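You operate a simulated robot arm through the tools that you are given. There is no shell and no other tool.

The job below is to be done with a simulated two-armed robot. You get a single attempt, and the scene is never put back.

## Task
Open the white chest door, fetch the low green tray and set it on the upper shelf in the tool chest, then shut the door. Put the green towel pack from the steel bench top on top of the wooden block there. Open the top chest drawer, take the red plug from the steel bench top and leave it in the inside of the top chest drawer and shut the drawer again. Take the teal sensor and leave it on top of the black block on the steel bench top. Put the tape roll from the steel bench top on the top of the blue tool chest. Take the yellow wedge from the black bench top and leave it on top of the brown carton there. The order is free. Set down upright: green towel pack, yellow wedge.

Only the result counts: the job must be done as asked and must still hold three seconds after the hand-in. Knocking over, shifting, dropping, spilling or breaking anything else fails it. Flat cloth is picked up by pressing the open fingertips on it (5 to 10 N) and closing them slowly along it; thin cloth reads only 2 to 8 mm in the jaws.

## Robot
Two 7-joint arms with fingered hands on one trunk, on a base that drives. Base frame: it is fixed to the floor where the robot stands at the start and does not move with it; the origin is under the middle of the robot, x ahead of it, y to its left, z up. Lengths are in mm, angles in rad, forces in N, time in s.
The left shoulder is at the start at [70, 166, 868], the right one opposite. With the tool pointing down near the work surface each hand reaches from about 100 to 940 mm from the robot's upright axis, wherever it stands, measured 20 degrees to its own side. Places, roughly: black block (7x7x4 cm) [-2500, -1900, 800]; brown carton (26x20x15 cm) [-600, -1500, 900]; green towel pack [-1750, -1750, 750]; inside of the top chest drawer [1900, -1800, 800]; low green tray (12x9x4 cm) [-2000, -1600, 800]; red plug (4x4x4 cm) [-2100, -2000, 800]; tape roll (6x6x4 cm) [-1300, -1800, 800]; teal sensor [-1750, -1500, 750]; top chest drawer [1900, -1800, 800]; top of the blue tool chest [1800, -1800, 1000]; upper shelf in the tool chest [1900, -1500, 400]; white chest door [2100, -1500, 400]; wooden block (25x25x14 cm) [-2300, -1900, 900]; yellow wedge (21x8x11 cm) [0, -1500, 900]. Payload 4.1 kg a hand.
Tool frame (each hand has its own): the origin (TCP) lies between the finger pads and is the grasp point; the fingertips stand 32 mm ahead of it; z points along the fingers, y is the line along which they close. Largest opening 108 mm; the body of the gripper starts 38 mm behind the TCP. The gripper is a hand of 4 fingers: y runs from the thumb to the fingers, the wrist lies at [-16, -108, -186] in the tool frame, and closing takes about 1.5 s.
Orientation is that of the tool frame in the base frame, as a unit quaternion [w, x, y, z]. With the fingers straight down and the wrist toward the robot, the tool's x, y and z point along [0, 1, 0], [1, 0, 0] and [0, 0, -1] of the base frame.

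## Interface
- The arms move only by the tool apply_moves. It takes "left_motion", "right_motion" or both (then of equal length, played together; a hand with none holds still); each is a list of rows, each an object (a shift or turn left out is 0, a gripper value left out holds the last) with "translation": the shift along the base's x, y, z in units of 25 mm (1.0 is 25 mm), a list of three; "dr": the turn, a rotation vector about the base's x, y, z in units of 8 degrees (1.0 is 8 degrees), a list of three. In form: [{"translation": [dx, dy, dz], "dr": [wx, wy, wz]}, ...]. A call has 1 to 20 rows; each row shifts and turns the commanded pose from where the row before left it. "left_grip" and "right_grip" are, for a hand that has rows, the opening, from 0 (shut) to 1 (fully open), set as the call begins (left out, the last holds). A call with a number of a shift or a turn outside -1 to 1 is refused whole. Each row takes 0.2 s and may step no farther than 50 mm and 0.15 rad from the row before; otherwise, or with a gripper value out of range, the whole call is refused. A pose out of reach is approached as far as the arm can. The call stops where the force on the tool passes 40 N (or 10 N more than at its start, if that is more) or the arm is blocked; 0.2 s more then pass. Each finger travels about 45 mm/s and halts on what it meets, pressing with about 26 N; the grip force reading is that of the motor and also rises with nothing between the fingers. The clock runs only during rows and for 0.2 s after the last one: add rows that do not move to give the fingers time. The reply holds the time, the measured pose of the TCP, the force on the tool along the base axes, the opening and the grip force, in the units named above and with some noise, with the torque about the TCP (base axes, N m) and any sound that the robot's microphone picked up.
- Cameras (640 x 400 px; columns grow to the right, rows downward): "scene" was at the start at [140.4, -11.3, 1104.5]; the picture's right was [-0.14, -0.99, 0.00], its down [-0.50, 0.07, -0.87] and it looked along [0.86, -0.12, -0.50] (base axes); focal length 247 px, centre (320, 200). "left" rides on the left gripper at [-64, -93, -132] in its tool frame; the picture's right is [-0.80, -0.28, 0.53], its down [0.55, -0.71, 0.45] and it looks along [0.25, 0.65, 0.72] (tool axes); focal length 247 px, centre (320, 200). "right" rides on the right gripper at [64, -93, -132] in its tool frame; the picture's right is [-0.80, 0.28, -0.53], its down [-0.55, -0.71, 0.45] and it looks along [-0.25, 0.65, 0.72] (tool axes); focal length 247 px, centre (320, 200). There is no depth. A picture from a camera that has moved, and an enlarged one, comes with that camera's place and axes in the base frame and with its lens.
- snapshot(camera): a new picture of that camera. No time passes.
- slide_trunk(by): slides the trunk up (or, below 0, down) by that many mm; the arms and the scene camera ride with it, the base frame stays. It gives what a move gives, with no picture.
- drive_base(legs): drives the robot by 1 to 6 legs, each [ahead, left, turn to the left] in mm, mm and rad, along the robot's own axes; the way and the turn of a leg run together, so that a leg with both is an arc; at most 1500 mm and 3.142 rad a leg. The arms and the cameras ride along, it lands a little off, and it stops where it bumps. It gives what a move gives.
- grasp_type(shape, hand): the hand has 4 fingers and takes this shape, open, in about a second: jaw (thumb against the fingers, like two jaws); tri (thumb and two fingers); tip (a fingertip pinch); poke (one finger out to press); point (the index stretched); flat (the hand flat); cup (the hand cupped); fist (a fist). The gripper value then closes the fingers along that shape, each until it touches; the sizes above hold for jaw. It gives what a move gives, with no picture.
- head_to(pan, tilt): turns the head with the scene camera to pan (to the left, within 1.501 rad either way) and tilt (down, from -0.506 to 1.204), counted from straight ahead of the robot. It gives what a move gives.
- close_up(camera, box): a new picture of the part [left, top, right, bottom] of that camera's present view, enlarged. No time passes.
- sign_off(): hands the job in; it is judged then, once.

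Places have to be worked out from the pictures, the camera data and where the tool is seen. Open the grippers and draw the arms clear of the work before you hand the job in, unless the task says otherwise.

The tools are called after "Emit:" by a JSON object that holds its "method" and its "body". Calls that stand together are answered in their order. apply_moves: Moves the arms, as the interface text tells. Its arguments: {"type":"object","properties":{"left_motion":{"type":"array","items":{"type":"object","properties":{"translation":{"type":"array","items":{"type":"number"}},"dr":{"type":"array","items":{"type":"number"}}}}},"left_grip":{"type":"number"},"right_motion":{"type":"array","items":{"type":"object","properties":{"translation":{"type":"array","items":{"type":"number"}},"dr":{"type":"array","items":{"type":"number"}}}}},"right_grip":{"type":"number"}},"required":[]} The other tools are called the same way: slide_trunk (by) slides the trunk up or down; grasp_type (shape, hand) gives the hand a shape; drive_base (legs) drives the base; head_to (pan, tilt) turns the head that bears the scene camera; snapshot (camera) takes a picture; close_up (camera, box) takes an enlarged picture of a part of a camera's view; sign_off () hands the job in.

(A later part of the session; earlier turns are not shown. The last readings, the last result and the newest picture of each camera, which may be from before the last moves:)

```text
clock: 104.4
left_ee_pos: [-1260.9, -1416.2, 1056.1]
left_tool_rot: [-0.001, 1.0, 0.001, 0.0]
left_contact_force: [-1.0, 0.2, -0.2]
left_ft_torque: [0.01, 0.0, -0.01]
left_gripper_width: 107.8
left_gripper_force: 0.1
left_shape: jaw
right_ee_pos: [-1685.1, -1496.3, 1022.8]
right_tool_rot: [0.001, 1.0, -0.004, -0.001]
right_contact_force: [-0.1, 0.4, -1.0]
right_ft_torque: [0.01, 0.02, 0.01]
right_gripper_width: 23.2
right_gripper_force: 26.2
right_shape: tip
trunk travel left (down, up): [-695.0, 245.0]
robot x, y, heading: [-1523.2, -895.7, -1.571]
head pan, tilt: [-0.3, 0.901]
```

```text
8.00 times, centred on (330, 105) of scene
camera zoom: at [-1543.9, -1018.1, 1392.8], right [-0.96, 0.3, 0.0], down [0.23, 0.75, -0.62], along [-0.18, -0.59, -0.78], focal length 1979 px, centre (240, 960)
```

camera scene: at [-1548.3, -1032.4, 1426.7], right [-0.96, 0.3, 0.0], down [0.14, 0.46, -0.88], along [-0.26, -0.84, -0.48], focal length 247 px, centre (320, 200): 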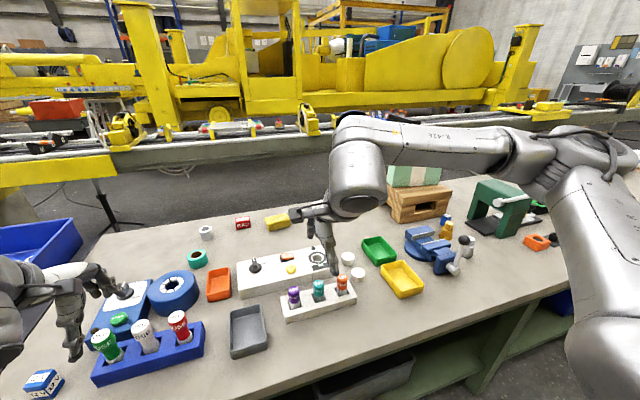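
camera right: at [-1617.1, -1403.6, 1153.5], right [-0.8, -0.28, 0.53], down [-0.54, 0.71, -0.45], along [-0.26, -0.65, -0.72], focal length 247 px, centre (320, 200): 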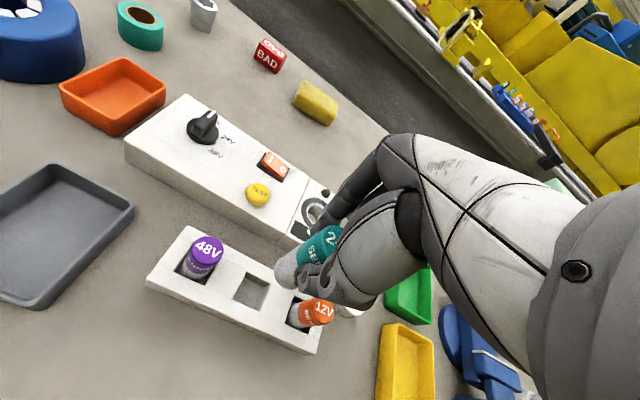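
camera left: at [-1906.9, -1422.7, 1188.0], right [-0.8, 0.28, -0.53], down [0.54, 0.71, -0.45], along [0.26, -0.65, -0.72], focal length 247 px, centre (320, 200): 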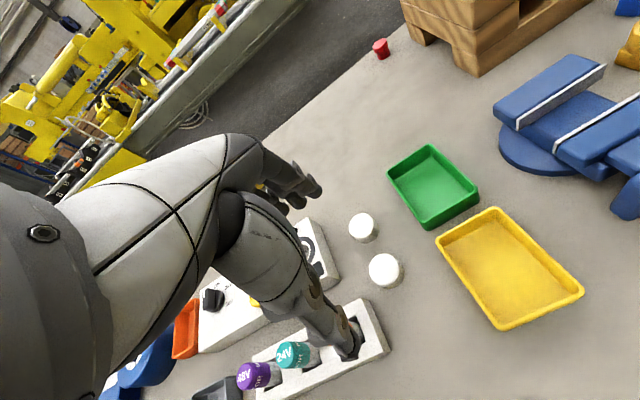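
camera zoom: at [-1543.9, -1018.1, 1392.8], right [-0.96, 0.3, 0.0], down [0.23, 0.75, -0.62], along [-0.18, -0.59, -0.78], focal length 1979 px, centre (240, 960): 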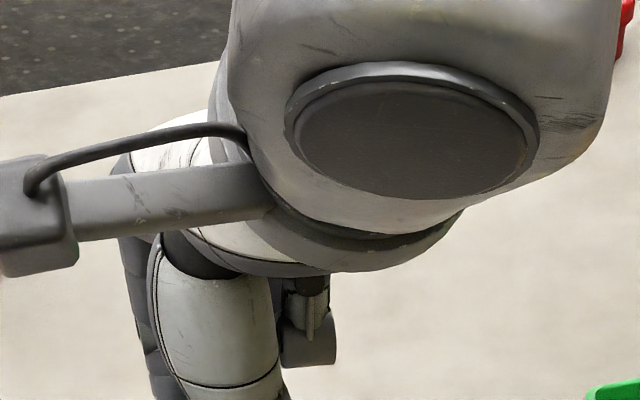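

The sensor hangs about 78 mm below the TCP with a slight tilt. I raise it to about z 1150 and drive to x -2335, then forward to y -1070.

Emit:
{"method": "apply_moves", "body": {"right_motion": [{"translation": [0, 0, 0.9]}, {"translation": [0, 0, 0.9]}, {"translation": [0, 0, 0.9]}, {"translation": [0, 0, 0.9]}, {"translation": [0, 0, 0.9]}, {"translation": [0, 0, 0.9]}]}}

Emit:
{"method": "drive_base", "body": {"legs": [[0, -810, 0]]}}

Emit:
{"method": "snapshot", "body": {"camera": "scene"}}

```text
clock: 105.8
left_ee_pos: [-1261.4, -1415.5, 1056.2]
left_tool_rot: [0.0, 1.0, 0.001, 0.0]
left_contact_force: [-0.5, 0.1, 0.0]
left_ft_torque: [0.05, -0.02, 0.03]
left_gripper_width: 107.7
left_gripper_force: 0.0
left_shape: jaw
right_ee_pos: [-1683.3, -1496.2, 1158.5]
right_tool_rot: [0.001, 1.0, -0.005, -0.001]
right_contact_force: [0.5, 0.2, -0.1]
right_ft_torque: [0.02, 0.02, 0.0]
right_gripper_width: 23.3
right_gripper_force: 26.5
right_shape: tip
trunk travel left (down, up): [-695.0, 245.0]
robot x, y, heading: [-1520.3, -896.6, -1.574]
head pan, tilt: [-0.3, 0.901]
```

```text
clock: 110.1
left_ee_pos: [-2080.1, -1415.9, 1056.4]
left_tool_rot: [0.0, 1.0, -0.003, -0.001]
left_contact_force: [0.5, -0.1, -0.5]
left_ft_torque: [-0.02, 0.03, 0.0]
left_gripper_width: 107.6
left_gripper_force: 0.1
left_shape: jaw
right_ee_pos: [-2501.9, -1493.1, 1158.3]
right_tool_rot: [0.001, 1.0, -0.007, -0.001]
right_contact_force: [0.2, 0.5, -0.6]
right_ft_torque: [0.03, -0.02, 0.02]
right_gripper_width: 23.3
right_gripper_force: 26.1
right_shape: tip
trunk travel left (down, up): [-695.0, 245.0]
robot x, y, heading: [-2337.3, -893.7, -1.578]
head pan, tilt: [-0.3, 0.901]
```

```text
taken
camera scene: at [-2359.8, -1015.0, 1392.9], right [-0.95, 0.3, 0.0], down [0.24, 0.75, -0.62], along [-0.19, -0.59, -0.78], focal length 247 px, centre (320, 200)
```

scene: 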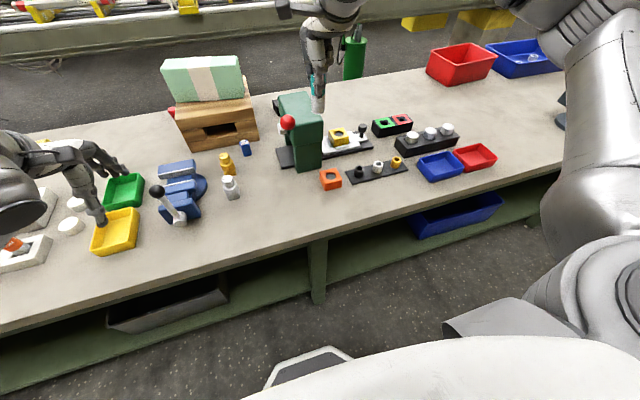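

The sensor arrived above the press area. Before moving forward I raise the left hand above the vise, then drive 175 mm ahead.

Emit:
{"method": "apply_moves", "body": {"left_motion": [{"translation": [0, 0, 0.8]}, {"translation": [0, 0, 0.8]}, {"translation": [0, 0, 0.8]}, {"translation": [0, 0, 0.8]}]}}

Emit:
{"method": "drive_base", "body": {"legs": [[170, 0, 0.005]]}}

Emit:
{"method": "snapshot", "body": {"camera": "right"}}

Emit:
{"method": "snapshot", "body": {"camera": "scene"}}

```text
clock: 111.1
left_ee_pos: [-2079.8, -1416.8, 1136.5]
left_tool_rot: [0.0, 1.0, -0.003, 0.001]
left_contact_force: [0.6, 0.1, -0.3]
left_ft_torque: [-0.01, 0.0, -0.01]
left_gripper_width: 107.8
left_gripper_force: 0.1
left_shape: jaw
right_ee_pos: [-2502.7, -1493.2, 1158.2]
right_tool_rot: [0.001, 1.0, -0.008, 0.0]
right_contact_force: [0.7, -0.2, -1.4]
right_ft_torque: [0.01, 0.02, 0.01]
right_gripper_width: 23.1
right_gripper_force: 26.6
right_shape: tip
trunk travel left (down, up): [-695.0, 245.0]
robot x, y, heading: [-2338.2, -892.0, -1.579]
head pan, tilt: [-0.3, 0.901]
```

```text
clock: 112.6
left_ee_pos: [-2079.5, -1584.5, 1136.0]
left_tool_rot: [0.0, 1.0, -0.002, 0.0]
left_contact_force: [0.3, 0.4, 0.3]
left_ft_torque: [-0.02, -0.01, 0.0]
left_gripper_width: 107.7
left_gripper_force: 0.1
left_shape: jaw
right_ee_pos: [-2501.0, -1662.3, 1158.0]
right_tool_rot: [0.001, 1.0, -0.006, -0.001]
right_contact_force: [-0.1, -0.2, -0.6]
right_ft_torque: [0.0, 0.01, 0.01]
right_gripper_width: 22.8
right_gripper_force: 25.6
right_shape: tip
trunk travel left (down, up): [-695.0, 245.0]
robot x, y, heading: [-2330.7, -1059.9, -1.572]
head pan, tilt: [-0.3, 0.901]
```

```text
taken
camera right: at [-2434.4, -1570.0, 1290.1], right [-0.8, -0.27, 0.53], down [-0.54, 0.71, -0.45], along [-0.26, -0.65, -0.72], focal length 247 px, centre (320, 200)
```

right: 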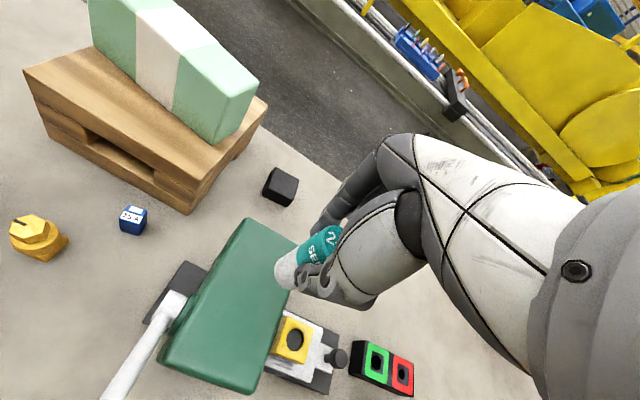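

```text
taken
camera scene: at [-2360.2, -1183.9, 1393.0], right [-0.95, 0.3, 0.0], down [0.23, 0.75, -0.62], along [-0.19, -0.59, -0.78], focal length 247 px, centre (320, 200)
```

scene: 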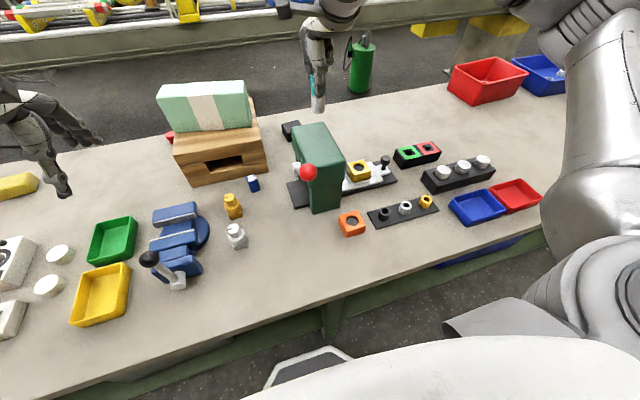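

The black block is visible in both views. I enlarge both to triangulate it.

Emit:
{"method": "close_up", "body": {"camera": "right", "box": [200, 130, 360, 250]}}

Emit:
{"method": "close_up", "body": {"camera": "scene", "box": [250, 90, 370, 170]}}

```text
3.33 times, centred on (280, 190) of right
camera zoom: at [-2434.4, -1570.0, 1290.1], right [-0.8, -0.27, 0.53], down [-0.54, 0.71, -0.45], along [-0.26, -0.65, -0.72], focal length 823 px, centre (453, 233)
```

zoom: 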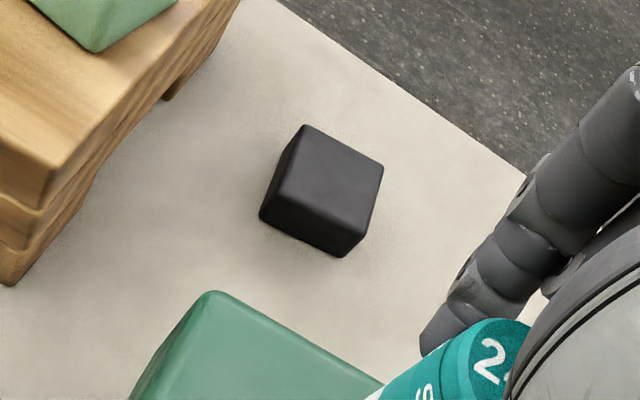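

```text
5.00 times, centred on (310, 130) of scene
camera zoom: at [-2360.2, -1183.9, 1393.0], right [-0.95, 0.3, 0.0], down [0.23, 0.75, -0.62], along [-0.19, -0.59, -0.78], focal length 1237 px, centre (370, 550)
```

zoom: 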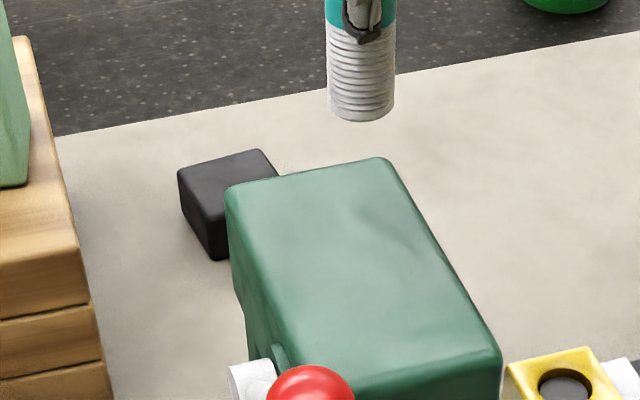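

The block's top is centred near (-2496,-1937), z 857; the press top reaches z 1001 at y -1735, which my arm clears. I move the sensor over the block at height, then descend partway and check.

Emit:
{"method": "apply_moves", "body": {"right_motion": [{"translation": [0.03, -1, 0]}, {"translation": [0.03, -1, 0]}, {"translation": [0.03, -1, 0]}, {"translation": [0.03, -1, 0]}, {"translation": [0.03, -1, 0]}, {"translation": [0.03, -1, 0]}, {"translation": [0.03, -1, 0]}, {"translation": [0.03, -1, 0]}, {"translation": [0.03, -1, 0]}, {"translation": [0.03, -1, 0]}, {"translation": [0.03, -1, 0]}, {}]}}

Emit:
{"method": "apply_moves", "body": {"right_motion": [{"translation": [0, 0, -0.9]}, {"translation": [0, 0, -0.9]}, {"translation": [0, 0, -0.9]}, {"translation": [0, 0, -0.9]}, {"translation": [0, 0, -0.9]}, {"translation": [0, 0, -0.9]}, {}]}}

Emit:
{"method": "snapshot", "body": {"camera": "right"}}

Emit:
{"method": "close_up", "body": {"camera": "scene", "box": [220, 0, 400, 180]}}

```text
clock: 115.2
left_ee_pos: [-2079.9, -1584.1, 1136.2]
left_tool_rot: [0.0, 1.0, -0.002, 0.001]
left_contact_force: [0.0, 0.7, 0.4]
left_ft_torque: [-0.04, -0.02, -0.01]
left_gripper_width: 107.6
left_gripper_force: 0.1
left_shape: jaw
right_ee_pos: [-2492.9, -1939.6, 1158.8]
right_tool_rot: [0.0, 1.0, -0.006, 0.0]
right_contact_force: [-1.0, 1.0, -1.9]
right_ft_torque: [-0.01, -0.05, -0.01]
right_gripper_width: 23.2
right_gripper_force: 26.2
right_shape: tip
trunk travel left (down, up): [-695.0, 245.0]
robot x, y, heading: [-2338.6, -1060.9, -1.564]
head pan, tilt: [-0.3, 0.901]
```

```text
clock: 116.8
left_ee_pos: [-2078.9, -1584.7, 1136.4]
left_tool_rot: [0.0, 1.0, -0.002, 0.0]
left_contact_force: [0.1, 0.3, -0.4]
left_ft_torque: [0.0, 0.01, -0.01]
left_gripper_width: 107.7
left_gripper_force: 0.0
left_shape: jaw
right_ee_pos: [-2491.1, -1939.1, 1023.8]
right_tool_rot: [0.001, 1.0, -0.006, 0.0]
right_contact_force: [0.9, -0.1, -1.9]
right_ft_torque: [-0.02, 0.0, -0.03]
right_gripper_width: 23.0
right_gripper_force: 26.3
right_shape: tip
trunk travel left (down, up): [-695.0, 245.0]
robot x, y, heading: [-2339.6, -1062.5, -1.571]
head pan, tilt: [-0.3, 0.901]
```

```text
taken
camera right: at [-2425.4, -1846.4, 1155.2], right [-0.8, -0.27, 0.53], down [-0.54, 0.71, -0.45], along [-0.26, -0.65, -0.72], focal length 247 px, centre (320, 200)
```

right: 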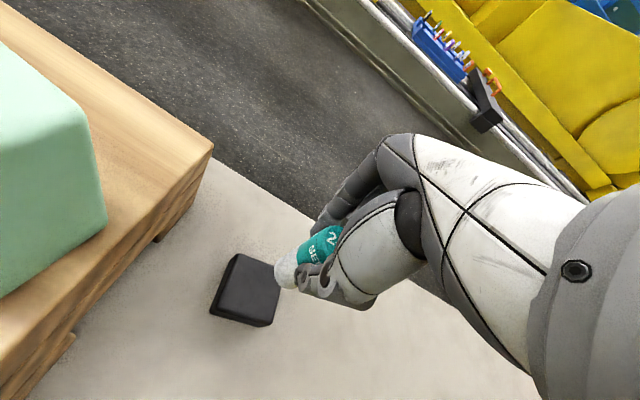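

```text
2.22 times, centred on (310, 90) of scene
camera zoom: at [-2360.2, -1184.2, 1392.9], right [-0.95, 0.3, 0.0], down [0.23, 0.75, -0.62], along [-0.19, -0.59, -0.78], focal length 550 px, centre (342, 444)
```

zoom: 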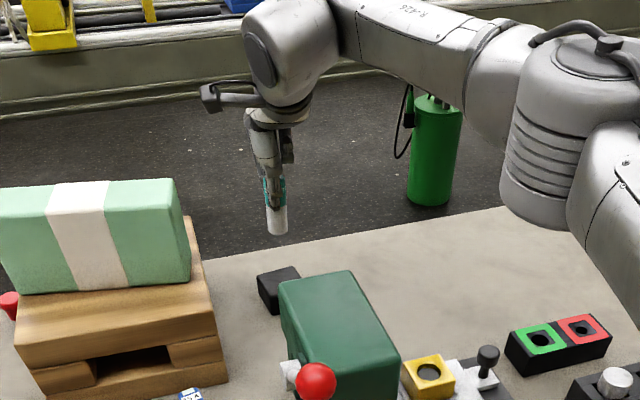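

The block is where I predicted; the sensor is aligned above it. I descend to z about 943, then in small steps until contact.

Emit:
{"method": "apply_moves", "body": {"right_motion": [{"translation": [-0.04, 0.05, -0.8]}, {"translation": [0, 0, -0.8]}, {"translation": [0, 0, -0.8]}, {"translation": [0, 0, -0.5]}, {"translation": [0, 0, -0.3]}, {}]}}

Emit:
{"method": "snapshot", "body": {"camera": "right"}}

Emit:
{"method": "close_up", "body": {"camera": "scene", "box": [220, 0, 400, 180]}}

```text
clock: 118.2
left_ee_pos: [-2079.0, -1585.8, 1135.3]
left_tool_rot: [-0.001, 1.0, -0.002, -0.001]
left_contact_force: [-0.8, -0.1, -0.3]
left_ft_torque: [0.0, 0.0, -0.01]
left_gripper_width: 107.8
left_gripper_force: 0.1
left_shape: jaw
right_ee_pos: [-2493.8, -1937.8, 941.7]
right_tool_rot: [0.001, 1.0, -0.006, 0.0]
right_contact_force: [0.9, -0.2, -2.1]
right_ft_torque: [0.0, -0.02, -0.03]
right_gripper_width: 23.0
right_gripper_force: 25.9
right_shape: tip
trunk travel left (down, up): [-695.0, 245.0]
robot x, y, heading: [-2337.8, -1063.6, -1.578]
head pan, tilt: [-0.3, 0.901]
```

```text
taken
camera right: at [-2427.3, -1843.8, 1073.9], right [-0.8, -0.27, 0.53], down [-0.54, 0.71, -0.45], along [-0.26, -0.65, -0.72], focal length 247 px, centre (320, 200)
```

right: 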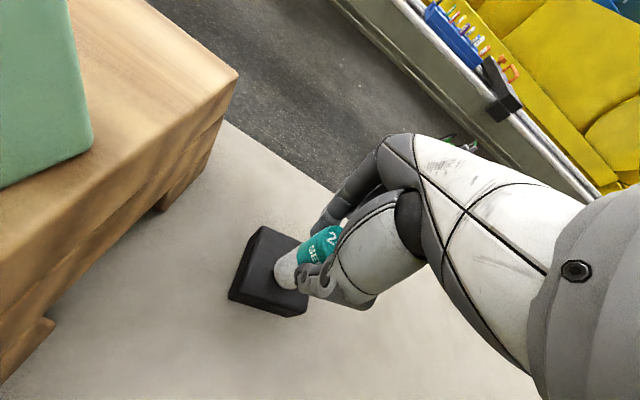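

```text
2.22 times, centred on (310, 90) of scene
camera zoom: at [-2360.2, -1184.6, 1392.8], right [-0.95, 0.3, 0.0], down [0.23, 0.75, -0.62], along [-0.19, -0.59, -0.78], focal length 550 px, centre (342, 444)
```

zoom: 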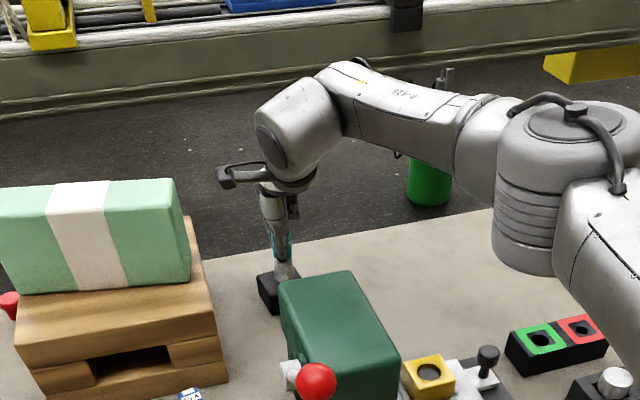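

The sensor's bottom is right above the block. I lower in 2.5 mm steps watching the force.

Emit:
{"method": "apply_moves", "body": {"right_motion": [{"translation": [0, 0, -0.12]}, {}]}}

Emit:
{"method": "apply_moves", "body": {"right_motion": [{"translation": [0, 0, -0.1]}, {}]}}

Emit:
{"method": "apply_moves", "body": {"right_motion": [{"translation": [0, 0, -0.1]}, {}]}}

```text
clock: 118.8
left_ee_pos: [-2079.2, -1585.5, 1134.7]
left_tool_rot: [0.0, 1.0, -0.001, 0.0]
left_contact_force: [0.6, -1.0, 0.4]
left_ft_torque: [-0.02, 0.0, -0.03]
left_gripper_width: 107.4
left_gripper_force: 0.0
left_shape: jaw
right_ee_pos: [-2492.9, -1936.8, 940.7]
right_tool_rot: [0.001, 1.0, -0.008, -0.001]
right_contact_force: [-0.5, 0.7, -1.2]
right_ft_torque: [-0.01, -0.02, 0.03]
right_gripper_width: 22.9
right_gripper_force: 26.2
right_shape: tip
trunk travel left (down, up): [-695.0, 245.0]
robot x, y, heading: [-2339.8, -1064.8, -1.572]
head pan, tilt: [-0.3, 0.901]
```

```text
clock: 119.4
left_ee_pos: [-2079.3, -1585.1, 1135.1]
left_tool_rot: [0.0, 1.0, -0.002, 0.0]
left_contact_force: [0.0, 0.0, -0.1]
left_ft_torque: [0.06, 0.02, 0.0]
left_gripper_width: 107.6
left_gripper_force: 0.2
left_shape: jaw
right_ee_pos: [-2492.5, -1936.4, 938.6]
right_tool_rot: [0.001, 1.0, -0.007, -0.001]
right_contact_force: [-0.5, -0.5, -0.9]
right_ft_torque: [0.01, -0.03, 0.02]
right_gripper_width: 23.0
right_gripper_force: 26.4
right_shape: tip
trunk travel left (down, up): [-695.0, 245.0]
robot x, y, heading: [-2340.2, -1063.5, -1.569]
head pan, tilt: [-0.3, 0.901]
```

```text
clock: 120.0
left_ee_pos: [-2077.6, -1584.9, 1135.5]
left_tool_rot: [-0.001, 1.0, -0.001, -0.001]
left_contact_force: [0.4, -0.1, 0.7]
left_ft_torque: [0.05, 0.0, 0.04]
left_gripper_width: 107.6
left_gripper_force: 0.0
left_shape: jaw
right_ee_pos: [-2492.5, -1936.9, 934.1]
right_tool_rot: [0.001, 1.0, -0.006, 0.0]
right_contact_force: [0.7, 1.0, 1.8]
right_ft_torque: [-0.02, -0.02, -0.02]
right_gripper_width: 23.2
right_gripper_force: 25.6
right_shape: tip
trunk travel left (down, up): [-695.0, 245.0]
robot x, y, heading: [-2337.7, -1066.7, -1.574]
head pan, tilt: [-0.3, 0.901]
```

The force turned positive (about 2 N), so contact begins. One more 2 mm step to seat it, then check.

Emit:
{"method": "apply_moves", "body": {"right_motion": [{"translation": [0, 0, -0.08]}, {}]}}

Emit:
{"method": "close_up", "body": {"camera": "right", "box": [200, 190, 380, 330]}}

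Emit:
{"method": "close_up", "body": {"camera": "scene", "box": [280, 70, 340, 110]}}

```text
clock: 120.6
left_ee_pos: [-2077.7, -1582.2, 1136.2]
left_tool_rot: [0.0, 1.0, -0.002, 0.0]
left_contact_force: [-0.3, 0.5, 0.6]
left_ft_torque: [0.02, 0.01, -0.02]
left_gripper_width: 107.8
left_gripper_force: 0.0
left_shape: jaw
right_ee_pos: [-2491.3, -1935.3, 934.8]
right_tool_rot: [0.001, 1.0, -0.006, -0.001]
right_contact_force: [1.5, -0.4, 7.1]
right_ft_torque: [-0.06, -0.02, 0.02]
right_gripper_width: 23.2
right_gripper_force: 25.5
right_shape: tip
trunk travel left (down, up): [-695.0, 245.0]
robot x, y, heading: [-2339.1, -1064.6, -1.571]
head pan, tilt: [-0.3, 0.901]
```

```text
2.86 times, centred on (290, 260) of right
camera zoom: at [-2426.1, -1843.1, 1066.1], right [-0.8, -0.27, 0.53], down [-0.54, 0.71, -0.45], along [-0.26, -0.65, -0.72], focal length 706 px, centre (406, 29)
```

zoom: 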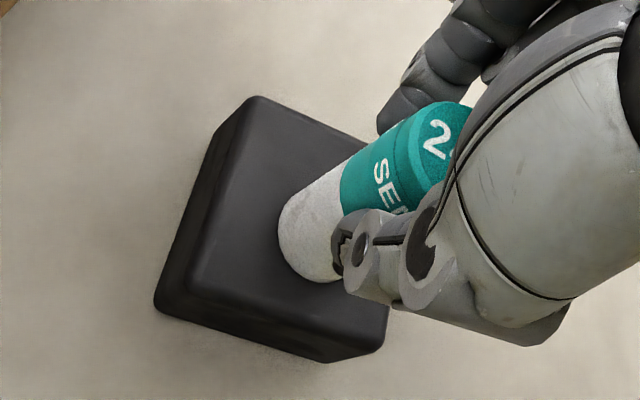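

```text
10.00 times, centred on (310, 90) of scene
camera zoom: at [-2359.7, -1182.9, 1393.1], right [-0.95, 0.3, 0.0], down [0.23, 0.75, -0.62], along [-0.19, -0.59, -0.78], focal length 2474 px, centre (420, 1300)
```

zoom: 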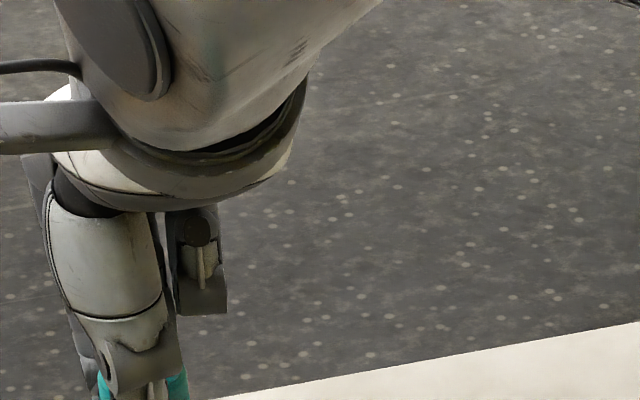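

The sensor stands on the block about 10 mm off its centre, seated with 7 N. I open the fingers.

Emit:
{"method": "apply_moves", "body": {"right_motion": [{"translation": [0, 0, 0.05]}, {}, {}, {}, {}, {}, {}], "right_grip": 0.7}}

Emit:
{"method": "snapshot", "body": {"camera": "right"}}

```text
clock: 122.2
left_ee_pos: [-2078.4, -1583.9, 1135.4]
left_tool_rot: [0.0, 1.0, -0.001, 0.001]
left_contact_force: [-0.7, 0.8, -0.3]
left_ft_torque: [0.04, 0.01, 0.01]
left_gripper_width: 107.7
left_gripper_force: 0.1
left_shape: jaw
right_ee_pos: [-2492.4, -1936.6, 934.8]
right_tool_rot: [0.001, 1.0, -0.007, -0.001]
right_contact_force: [0.4, -0.8, 0.1]
right_ft_torque: [0.02, 0.01, -0.01]
right_gripper_width: 75.1
right_gripper_force: 0.1
right_shape: tip
trunk travel left (down, up): [-695.0, 245.0]
robot x, y, heading: [-2338.6, -1063.7, -1.576]
head pan, tilt: [-0.3, 0.901]
```

```text
taken
camera right: at [-2426.4, -1843.8, 1066.1], right [-0.8, -0.27, 0.53], down [-0.54, 0.71, -0.45], along [-0.26, -0.65, -0.72], focal length 247 px, centre (320, 200)
```

right: 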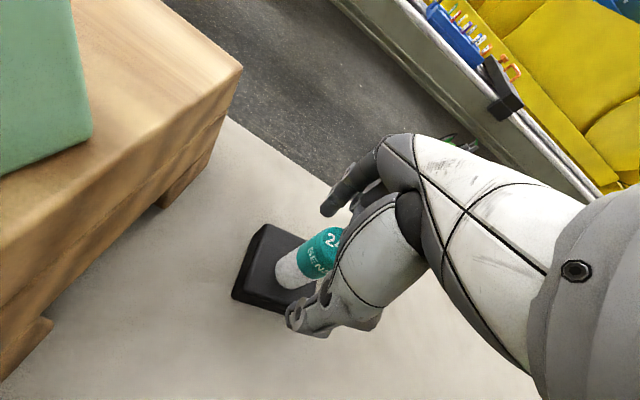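

The sensor stands free on the block. I raise the hand straight up, well above everything.

Emit:
{"method": "apply_moves", "body": {"right_motion": [{"translation": [0, 0, 0.4]}, {"translation": [0, 0, 0.6]}, {"translation": [0, 0, 0.8]}, {"translation": [0, 0, 0.9]}, {"translation": [0, 0, 0.9]}, {"translation": [0, 0, 0.9]}, {"translation": [0, 0, 0.9]}, {"translation": [0, 0, 0.9]}, {"translation": [0, 0, 0.9]}, {"translation": [0, 0, 0.9]}]}}

Emit:
{"method": "snapshot", "body": {"camera": "right"}}

Emit:
{"method": "snapshot", "body": {"camera": "scene"}}

```text
clock: 124.4
left_ee_pos: [-2079.8, -1584.3, 1136.1]
left_tool_rot: [0.0, 1.0, -0.001, 0.0]
left_contact_force: [0.8, -0.2, 0.1]
left_ft_torque: [-0.04, 0.0, -0.01]
left_gripper_width: 107.8
left_gripper_force: 0.1
left_shape: jaw
right_ee_pos: [-2491.7, -1935.8, 1138.0]
right_tool_rot: [0.001, 1.0, -0.007, -0.001]
right_contact_force: [1.4, -0.1, -0.1]
right_ft_torque: [-0.02, 0.01, -0.04]
right_gripper_width: 75.3
right_gripper_force: 0.0
right_shape: tip
trunk travel left (down, up): [-695.0, 245.0]
robot x, y, heading: [-2335.4, -1058.0, -1.576]
head pan, tilt: [-0.3, 0.901]
```

```text
taken
camera right: at [-2425.8, -1843.0, 1269.5], right [-0.8, -0.27, 0.53], down [-0.54, 0.71, -0.45], along [-0.26, -0.65, -0.72], focal length 247 px, centre (320, 200)
```

right: 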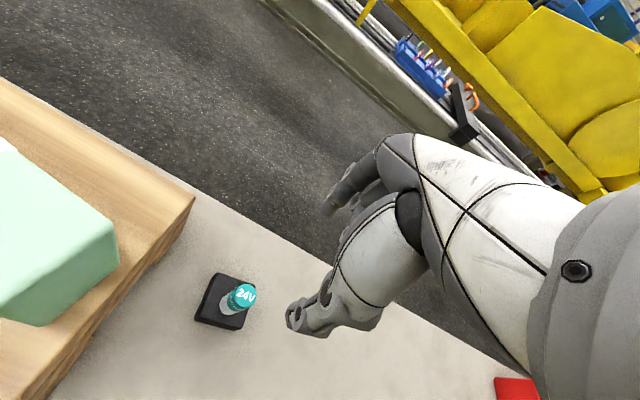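

```text
taken
camera scene: at [-2359.9, -1183.8, 1392.9], right [-0.95, 0.3, 0.0], down [0.23, 0.75, -0.62], along [-0.19, -0.59, -0.78], focal length 247 px, centre (320, 200)
```

scene: 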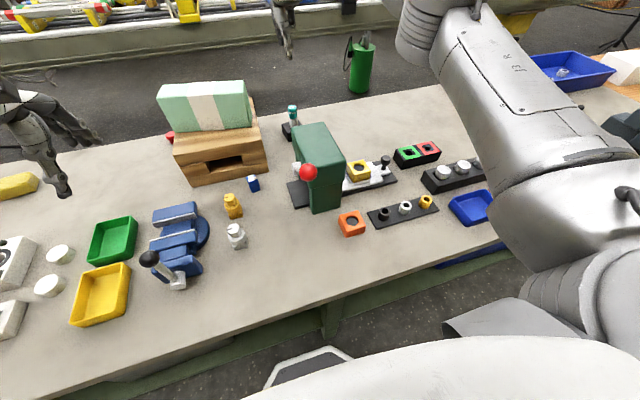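

The sensor stands upright on the block. Next is the red plug with the left hand (its elbow stays away from the towel pack). I look with the left camera.

Emit:
{"method": "snapshot", "body": {"camera": "left"}}

Emit:
{"method": "close_up", "body": {"camera": "scene", "box": [130, 100, 230, 170]}}

```text
taken
camera left: at [-2141.1, -1492.2, 1268.0], right [-0.8, 0.29, -0.53], down [0.55, 0.7, -0.45], along [0.25, -0.65, -0.72], focal length 247 px, centre (320, 200)
```

left: 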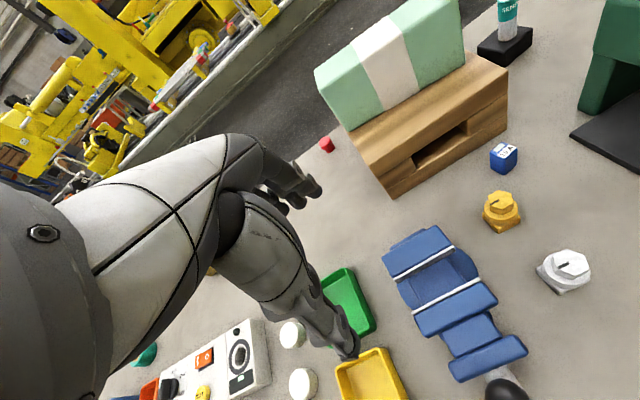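

```text
5.71 times, centred on (180, 135) of scene
camera zoom: at [-2359.9, -1183.8, 1392.9], right [-0.95, 0.3, 0.0], down [0.23, 0.75, -0.62], along [-0.19, -0.59, -0.78], focal length 1414 px, centre (1120, 571)
```

zoom: 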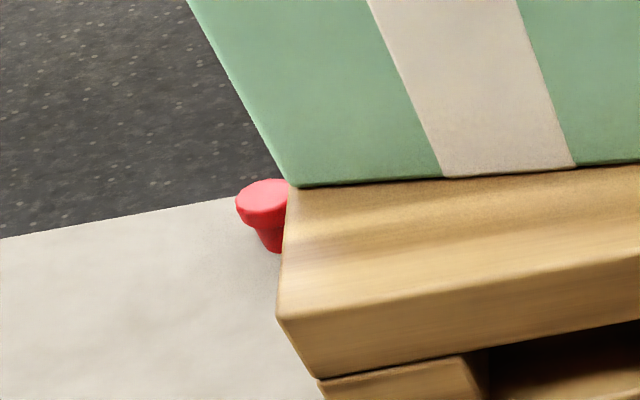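

I enlarge the plug in the left view to cross-check its position.

Emit:
{"method": "close_up", "body": {"camera": "left", "box": [280, 110, 400, 210]}}

```text
4.00 times, centred on (340, 160) of left
camera zoom: at [-2141.1, -1492.2, 1268.0], right [-0.8, 0.29, -0.53], down [0.55, 0.7, -0.45], along [0.25, -0.65, -0.72], focal length 988 px, centre (240, 360)
```

zoom: 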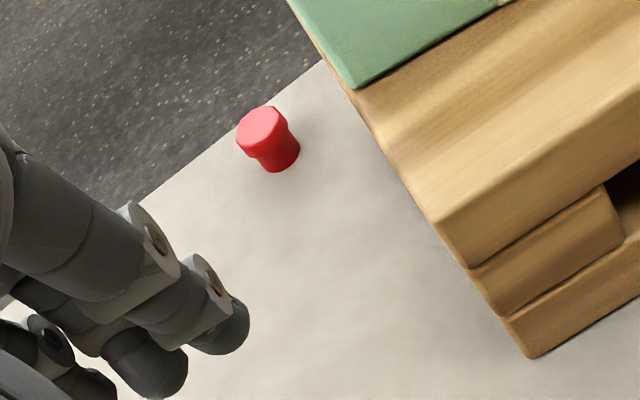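

The plug is at about (-2068,-2027), top z 857. I first retract the right hand upward and back so that it stays clear of the sensor and press when the trunk is lowered.

Emit:
{"method": "apply_moves", "body": {"right_motion": [{"translation": [0, 0.9, 0.6]}, {"translation": [0, 1, 0.6]}, {"translation": [0, 1, 0.6]}, {"translation": [0, 1, 0.6]}, {"translation": [0, 1, 0.6]}, {"translation": [0, 1, 0.6]}, {"translation": [0, 1, 0.6]}, {"translation": [0, 1, 0.6]}, {"translation": [0, 1, 0.6]}, {"translation": [0, 1, 0.6]}, {"translation": [0, 1, 0.2]}, {"translation": [0, 1, 0]}, {"translation": [0, 1, 0]}, {"translation": [0, 1, 0]}], "right_grip": 1.0}}

Emit:
{"method": "drive_base", "body": {"legs": [[28, 88, 0.004]]}}

```text
clock: 127.4
left_ee_pos: [-2077.7, -1585.0, 1135.9]
left_tool_rot: [0.0, 1.0, -0.002, 0.001]
left_contact_force: [-0.1, 0.1, 0.3]
left_ft_torque: [-0.03, 0.0, 0.01]
left_gripper_width: 107.7
left_gripper_force: 0.1
left_shape: jaw
right_ee_pos: [-2494.6, -1589.6, 1292.2]
right_tool_rot: [0.0, 1.0, -0.006, 0.0]
right_contact_force: [-1.3, 0.7, 0.1]
right_ft_torque: [-0.04, 0.03, 0.02]
right_gripper_width: 107.6
right_gripper_force: 0.1
right_shape: tip
trunk travel left (down, up): [-695.0, 245.0]
robot x, y, heading: [-2336.0, -1060.5, -1.574]
head pan, tilt: [-0.3, 0.901]
```

```text
clock: 128.5
left_ee_pos: [-1987.7, -1612.3, 1136.8]
left_tool_rot: [0.0, 1.0, 0.002, 0.001]
left_contact_force: [-0.1, -0.2, -0.7]
left_ft_torque: [-0.03, 0.01, 0.04]
left_gripper_width: 107.9
left_gripper_force: 0.0
left_shape: jaw
right_ee_pos: [-2403.6, -1620.9, 1292.3]
right_tool_rot: [0.001, 1.0, -0.004, 0.0]
right_contact_force: [0.6, -0.4, 0.4]
right_ft_torque: [0.0, 0.01, 0.01]
right_gripper_width: 107.6
right_gripper_force: 0.2
right_shape: tip
trunk travel left (down, up): [-695.0, 245.0]
robot x, y, heading: [-2251.5, -1088.5, -1.567]
head pan, tilt: [-0.3, 0.901]
```

For the plug the right hand is better: yawed -20° and tilted forward about 22°, its forearm stays clear of the pack and it reaches far enough. I drive 400 mm to the left (x about -1850), hands high.

Emit:
{"method": "drive_base", "body": {"legs": [[0, 400, -0.004]]}}

Emit:
{"method": "slide_trunk", "body": {"by": -130}}

Emit:
{"method": "head_to", "body": {"pan": -0.25, "tilt": 0.75}}

Emit:
{"method": "snapshot", "body": {"camera": "scene"}}

Emit:
{"method": "snapshot", "body": {"camera": "right"}}

```text
clock: 131.0
left_ee_pos: [-1596.7, -1616.0, 1135.3]
left_tool_rot: [0.001, 1.0, -0.004, -0.001]
left_contact_force: [0.6, -0.3, -0.4]
left_ft_torque: [-0.03, 0.0, 0.03]
left_gripper_width: 107.8
left_gripper_force: 0.2
left_shape: jaw
right_ee_pos: [-2011.1, -1620.4, 1292.3]
right_tool_rot: [0.001, 1.0, -0.009, -0.001]
right_contact_force: [1.2, 0.7, 0.5]
right_ft_torque: [0.01, 0.05, 0.02]
right_gripper_width: 107.5
right_gripper_force: 0.1
right_shape: tip
trunk travel left (down, up): [-695.0, 245.0]
robot x, y, heading: [-1851.6, -1094.5, -1.576]
head pan, tilt: [-0.3, 0.901]
```

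```text
clock: 132.6
left_ee_pos: [-1598.5, -1610.9, 1012.3]
left_tool_rot: [0.004, 1.0, -0.003, 0.004]
left_contact_force: [0.6, 0.8, 0.0]
left_ft_torque: [0.0, -0.01, 0.01]
left_gripper_width: 107.7
left_gripper_force: 0.1
left_shape: jaw
right_ee_pos: [-2014.5, -1615.8, 1166.1]
right_tool_rot: [0.003, 1.0, -0.009, 0.002]
right_contact_force: [0.1, -0.7, 0.2]
right_ft_torque: [0.01, -0.01, 0.01]
right_gripper_width: 107.9
right_gripper_force: 0.0
right_shape: tip
trunk travel left (down, up): [-565.0, 375.0]
robot x, y, heading: [-1851.6, -1093.7, -1.581]
head pan, tilt: [-0.3, 0.901]
```

```text
clock: 133.3
left_ee_pos: [-1599.8, -1610.6, 1012.4]
left_tool_rot: [0.003, 1.0, -0.004, 0.004]
left_contact_force: [-0.8, -0.3, 0.0]
left_ft_torque: [0.02, 0.0, 0.02]
left_gripper_width: 107.7
left_gripper_force: 0.1
left_shape: jaw
right_ee_pos: [-2016.2, -1613.9, 1165.8]
right_tool_rot: [0.004, 1.0, -0.009, 0.002]
right_contact_force: [-0.8, -0.8, 0.4]
right_ft_torque: [-0.04, 0.01, -0.03]
right_gripper_width: 107.9
right_gripper_force: 0.1
right_shape: tip
trunk travel left (down, up): [-565.0, 375.0]
robot x, y, heading: [-1850.2, -1096.3, -1.58]
head pan, tilt: [-0.25, 0.75]
```

```text
taken
camera scene: at [-1879.7, -1215.4, 1275.6], right [-0.97, 0.25, -0.01], down [0.18, 0.66, -0.73], along [-0.18, -0.71, -0.68], focal length 247 px, centre (320, 200)
```

scene: 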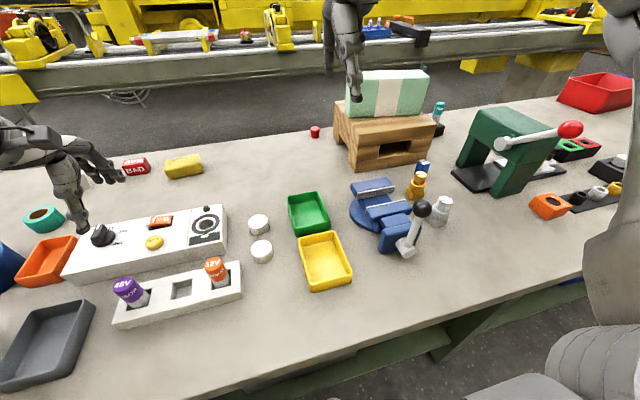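

```text
taken
camera right: at [-1950.2, -1521.0, 1296.5], right [-0.8, -0.27, 0.53], down [-0.54, 0.71, -0.45], along [-0.26, -0.65, -0.71], focal length 247 px, centre (320, 200)
```

right: 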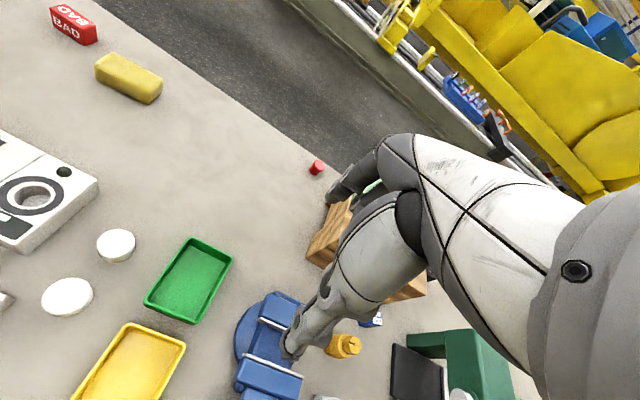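

The readings show the robot slightly tilted (about 0.5°) after lowering the trunk, so something may be touching. I look down before anything else.

Emit:
{"method": "head_to", "body": {"pan": 0.0, "tilt": 1.2}}

Emit:
{"method": "snapshot", "body": {"camera": "scene"}}

Emit:
{"method": "snapshot", "body": {"camera": "left"}}

```text
clock: 134.2
left_ee_pos: [-1599.9, -1609.8, 1009.7]
left_tool_rot: [0.003, 1.0, -0.002, 0.004]
left_contact_force: [-0.3, 0.3, 0.1]
left_ft_torque: [0.01, 0.01, 0.02]
left_gripper_width: 107.6
left_gripper_force: 0.0
left_shape: jaw
right_ee_pos: [-2014.2, -1615.4, 1165.3]
right_tool_rot: [0.004, 1.0, -0.009, 0.001]
right_contact_force: [0.4, 0.6, -0.2]
right_ft_torque: [0.06, -0.02, 0.02]
right_gripper_width: 107.6
right_gripper_force: 0.1
right_shape: tip
trunk travel left (down, up): [-565.0, 375.0]
robot x, y, heading: [-1849.7, -1093.9, -1.574]
head pan, tilt: [0.0, 1.201]
```

```text
taken
camera scene: at [-1857.5, -1191.5, 1243.8], right [-1.0, 0.01, 0.0], down [0.01, 0.93, -0.37], along [0.0, -0.37, -0.93], focal length 247 px, centre (320, 200)
```

scene: 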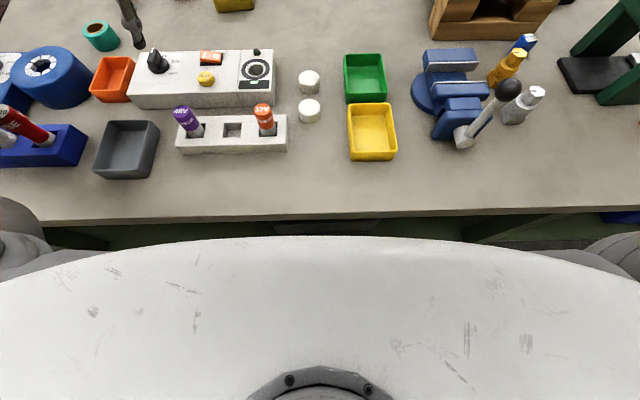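

```text
taken
camera left: at [-1661.4, -1517.3, 1141.6], right [-0.79, 0.28, -0.54], down [0.56, 0.7, -0.45], along [0.25, -0.66, -0.71], focal length 247 px, centre (320, 200)
```

left: 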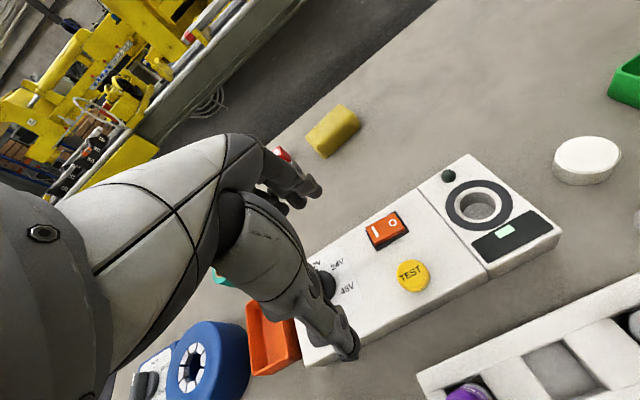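

The robot leans back-right, which suggests the folded left elbow (near the bench edge, front-left) is pressing on something. I raise the trunk again at once.

Emit:
{"method": "slide_trunk", "body": {"by": 130}}

Emit:
{"method": "snapshot", "body": {"camera": "scene"}}

Emit:
{"method": "head_to", "body": {"pan": 0.9, "tilt": 0.9}}

Emit:
{"method": "snapshot", "body": {"camera": "scene"}}

```text
clock: 135.7
left_ee_pos: [-1595.1, -1616.3, 1135.4]
left_tool_rot: [0.0, 1.0, -0.004, 0.0]
left_contact_force: [0.6, -0.5, -0.4]
left_ft_torque: [0.01, -0.02, 0.02]
left_gripper_width: 107.7
left_gripper_force: 0.0
left_shape: jaw
right_ee_pos: [-2010.4, -1619.3, 1291.7]
right_tool_rot: [0.001, 1.0, -0.009, -0.001]
right_contact_force: [0.3, -0.5, 0.7]
right_ft_torque: [0.0, -0.02, -0.01]
right_gripper_width: 107.6
right_gripper_force: 0.1
right_shape: tip
trunk travel left (down, up): [-695.0, 245.0]
robot x, y, heading: [-1851.0, -1092.7, -1.581]
head pan, tilt: [0.0, 1.201]
```

```text
taken
camera scene: at [-1852.9, -1198.1, 1373.0], right [-1.0, 0.01, 0.0], down [0.01, 0.93, -0.36], along [0.0, -0.36, -0.93], focal length 247 px, centre (320, 200)
```

scene: 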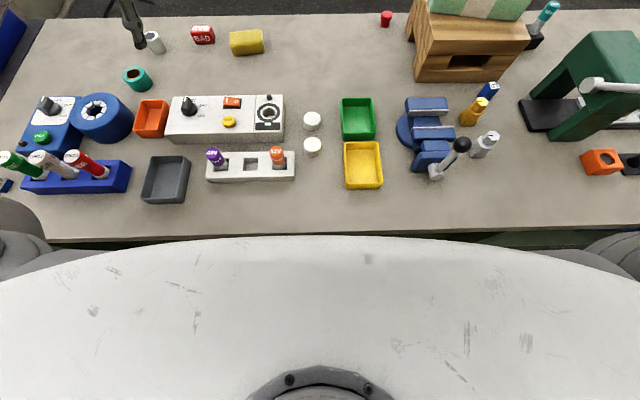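

```text
clock: 136.9
left_ee_pos: [-1596.8, -1615.5, 1135.0]
left_tool_rot: [0.001, 1.0, -0.004, 0.0]
left_contact_force: [-0.7, -0.3, -0.4]
left_ft_torque: [-0.02, -0.01, -0.01]
left_gripper_width: 108.1
left_gripper_force: 0.1
left_shape: jaw
right_ee_pos: [-2009.8, -1620.9, 1292.7]
right_tool_rot: [0.0, 1.0, -0.008, -0.002]
right_contact_force: [-0.6, -0.3, 0.2]
right_ft_torque: [0.01, 0.0, 0.01]
right_gripper_width: 107.7
right_gripper_force: 0.1
right_shape: tip
trunk travel left (down, up): [-695.0, 245.0]
robot x, y, heading: [-1853.8, -1092.6, -1.577]
head pan, tilt: [0.901, 0.901]
```

```text
taken
camera scene: at [-1793.7, -1189.4, 1392.9], right [-0.63, -0.78, 0.0], down [-0.61, 0.49, -0.62], along [0.48, -0.39, -0.78], focal length 247 px, centre (320, 200)
```

scene: 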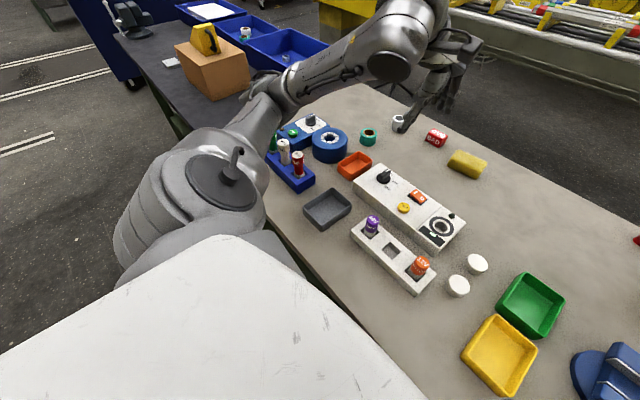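

The robot is level again. I check whether anything near the left elbow (the hose-bottle holder) was disturbed.

Emit:
{"method": "close_up", "body": {"camera": "scene", "box": [230, 80, 390, 220]}}

Emit:
{"method": "snapshot", "body": {"camera": "left"}}

```text
2.86 times, centred on (310, 150) of scene
camera zoom: at [-1793.7, -1189.4, 1392.9], right [-0.63, -0.78, 0.0], down [-0.61, 0.49, -0.62], along [0.48, -0.39, -0.78], focal length 707 px, centre (349, 343)
```

zoom: 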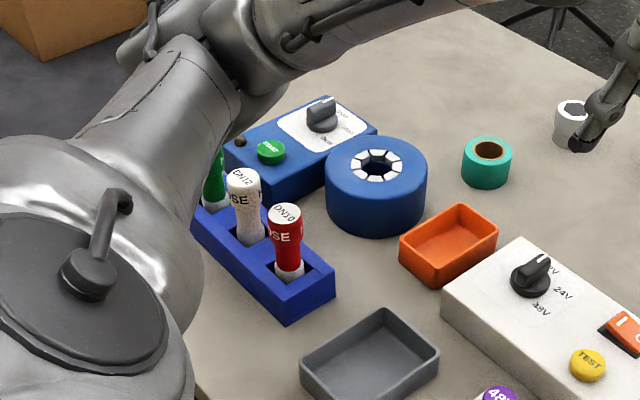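

```text
taken
camera left: at [-1657.9, -1523.2, 1267.9], right [-0.8, 0.29, -0.53], down [0.55, 0.7, -0.45], along [0.24, -0.65, -0.72], focal length 247 px, centre (320, 200)
```

left: 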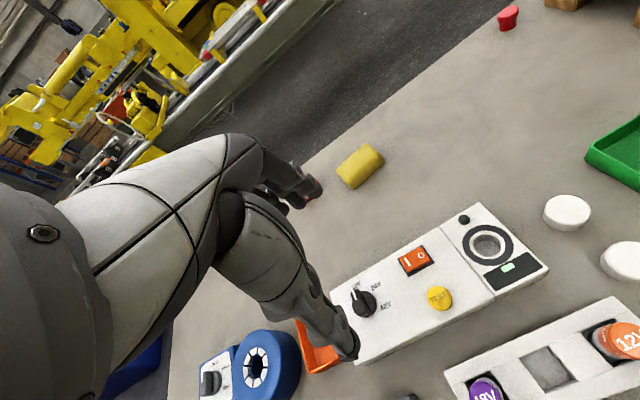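

Nothing was displaced (holder corner unchanged within 4 mm). I move the left hand forward and up so its elbow rises, then lower the trunk by only 60 mm.

Emit:
{"method": "apply_moves", "body": {"left_motion": [{"translation": [0.2, -0.9, 0.5]}, {"translation": [0.2, -0.9, 0.5]}, {"translation": [0.2, -0.9, 0.5]}, {"translation": [0.2, -0.9, 0.5]}, {"translation": [0.2, -0.9, 0.5]}, {"translation": [0.2, -0.9, 0.5]}, {"translation": [0, -0.9, 0.5]}, {"translation": [0, -0.9, 0.5]}]}}

Emit:
{"method": "slide_trunk", "body": {"by": -60}}

Emit:
{"method": "snapshot", "body": {"camera": "scene"}}

```text
clock: 138.7
left_ee_pos: [-1564.8, -1796.7, 1234.7]
left_tool_rot: [0.0, 1.0, -0.004, 0.0]
left_contact_force: [0.0, -0.5, 0.9]
left_ft_torque: [-0.01, 0.0, 0.03]
left_gripper_width: 108.0
left_gripper_force: 0.2
left_shape: jaw
right_ee_pos: [-2010.8, -1621.7, 1292.9]
right_tool_rot: [0.0, 1.0, -0.009, -0.001]
right_contact_force: [-0.5, -0.5, -0.2]
right_ft_torque: [0.0, -0.02, 0.03]
right_gripper_width: 107.8
right_gripper_force: 0.1
right_shape: tip
trunk travel left (down, up): [-695.0, 245.0]
robot x, y, heading: [-1853.8, -1091.6, -1.582]
head pan, tilt: [0.901, 0.901]
```

```text
clock: 139.7
left_ee_pos: [-1563.6, -1796.4, 1175.4]
left_tool_rot: [0.0, 1.0, -0.004, 0.0]
left_contact_force: [0.7, 0.1, -0.1]
left_ft_torque: [-0.01, -0.01, -0.02]
left_gripper_width: 107.8
left_gripper_force: 0.1
left_shape: jaw
right_ee_pos: [-2010.5, -1620.2, 1233.4]
right_tool_rot: [0.001, 1.0, -0.009, -0.002]
right_contact_force: [-0.1, 0.3, 1.1]
right_ft_torque: [-0.05, 0.03, -0.01]
right_gripper_width: 107.7
right_gripper_force: 0.0
right_shape: tip
trunk travel left (down, up): [-635.0, 305.0]
robot x, y, heading: [-1854.2, -1094.7, -1.579]
head pan, tilt: [0.901, 0.901]
```

```text
taken
camera scene: at [-1793.7, -1189.2, 1332.9], right [-0.63, -0.78, 0.0], down [-0.61, 0.49, -0.62], along [0.48, -0.39, -0.78], focal length 247 px, centre (320, 200)
```

scene: 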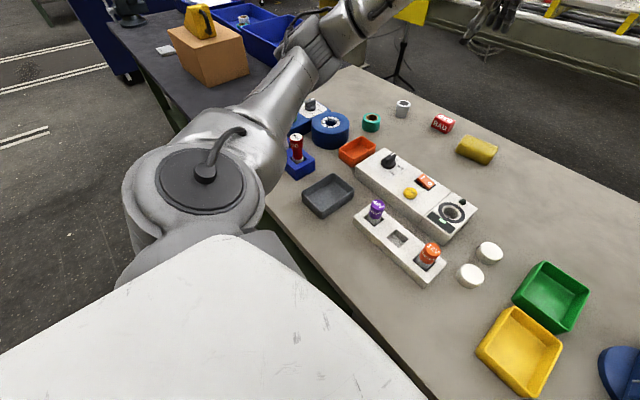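

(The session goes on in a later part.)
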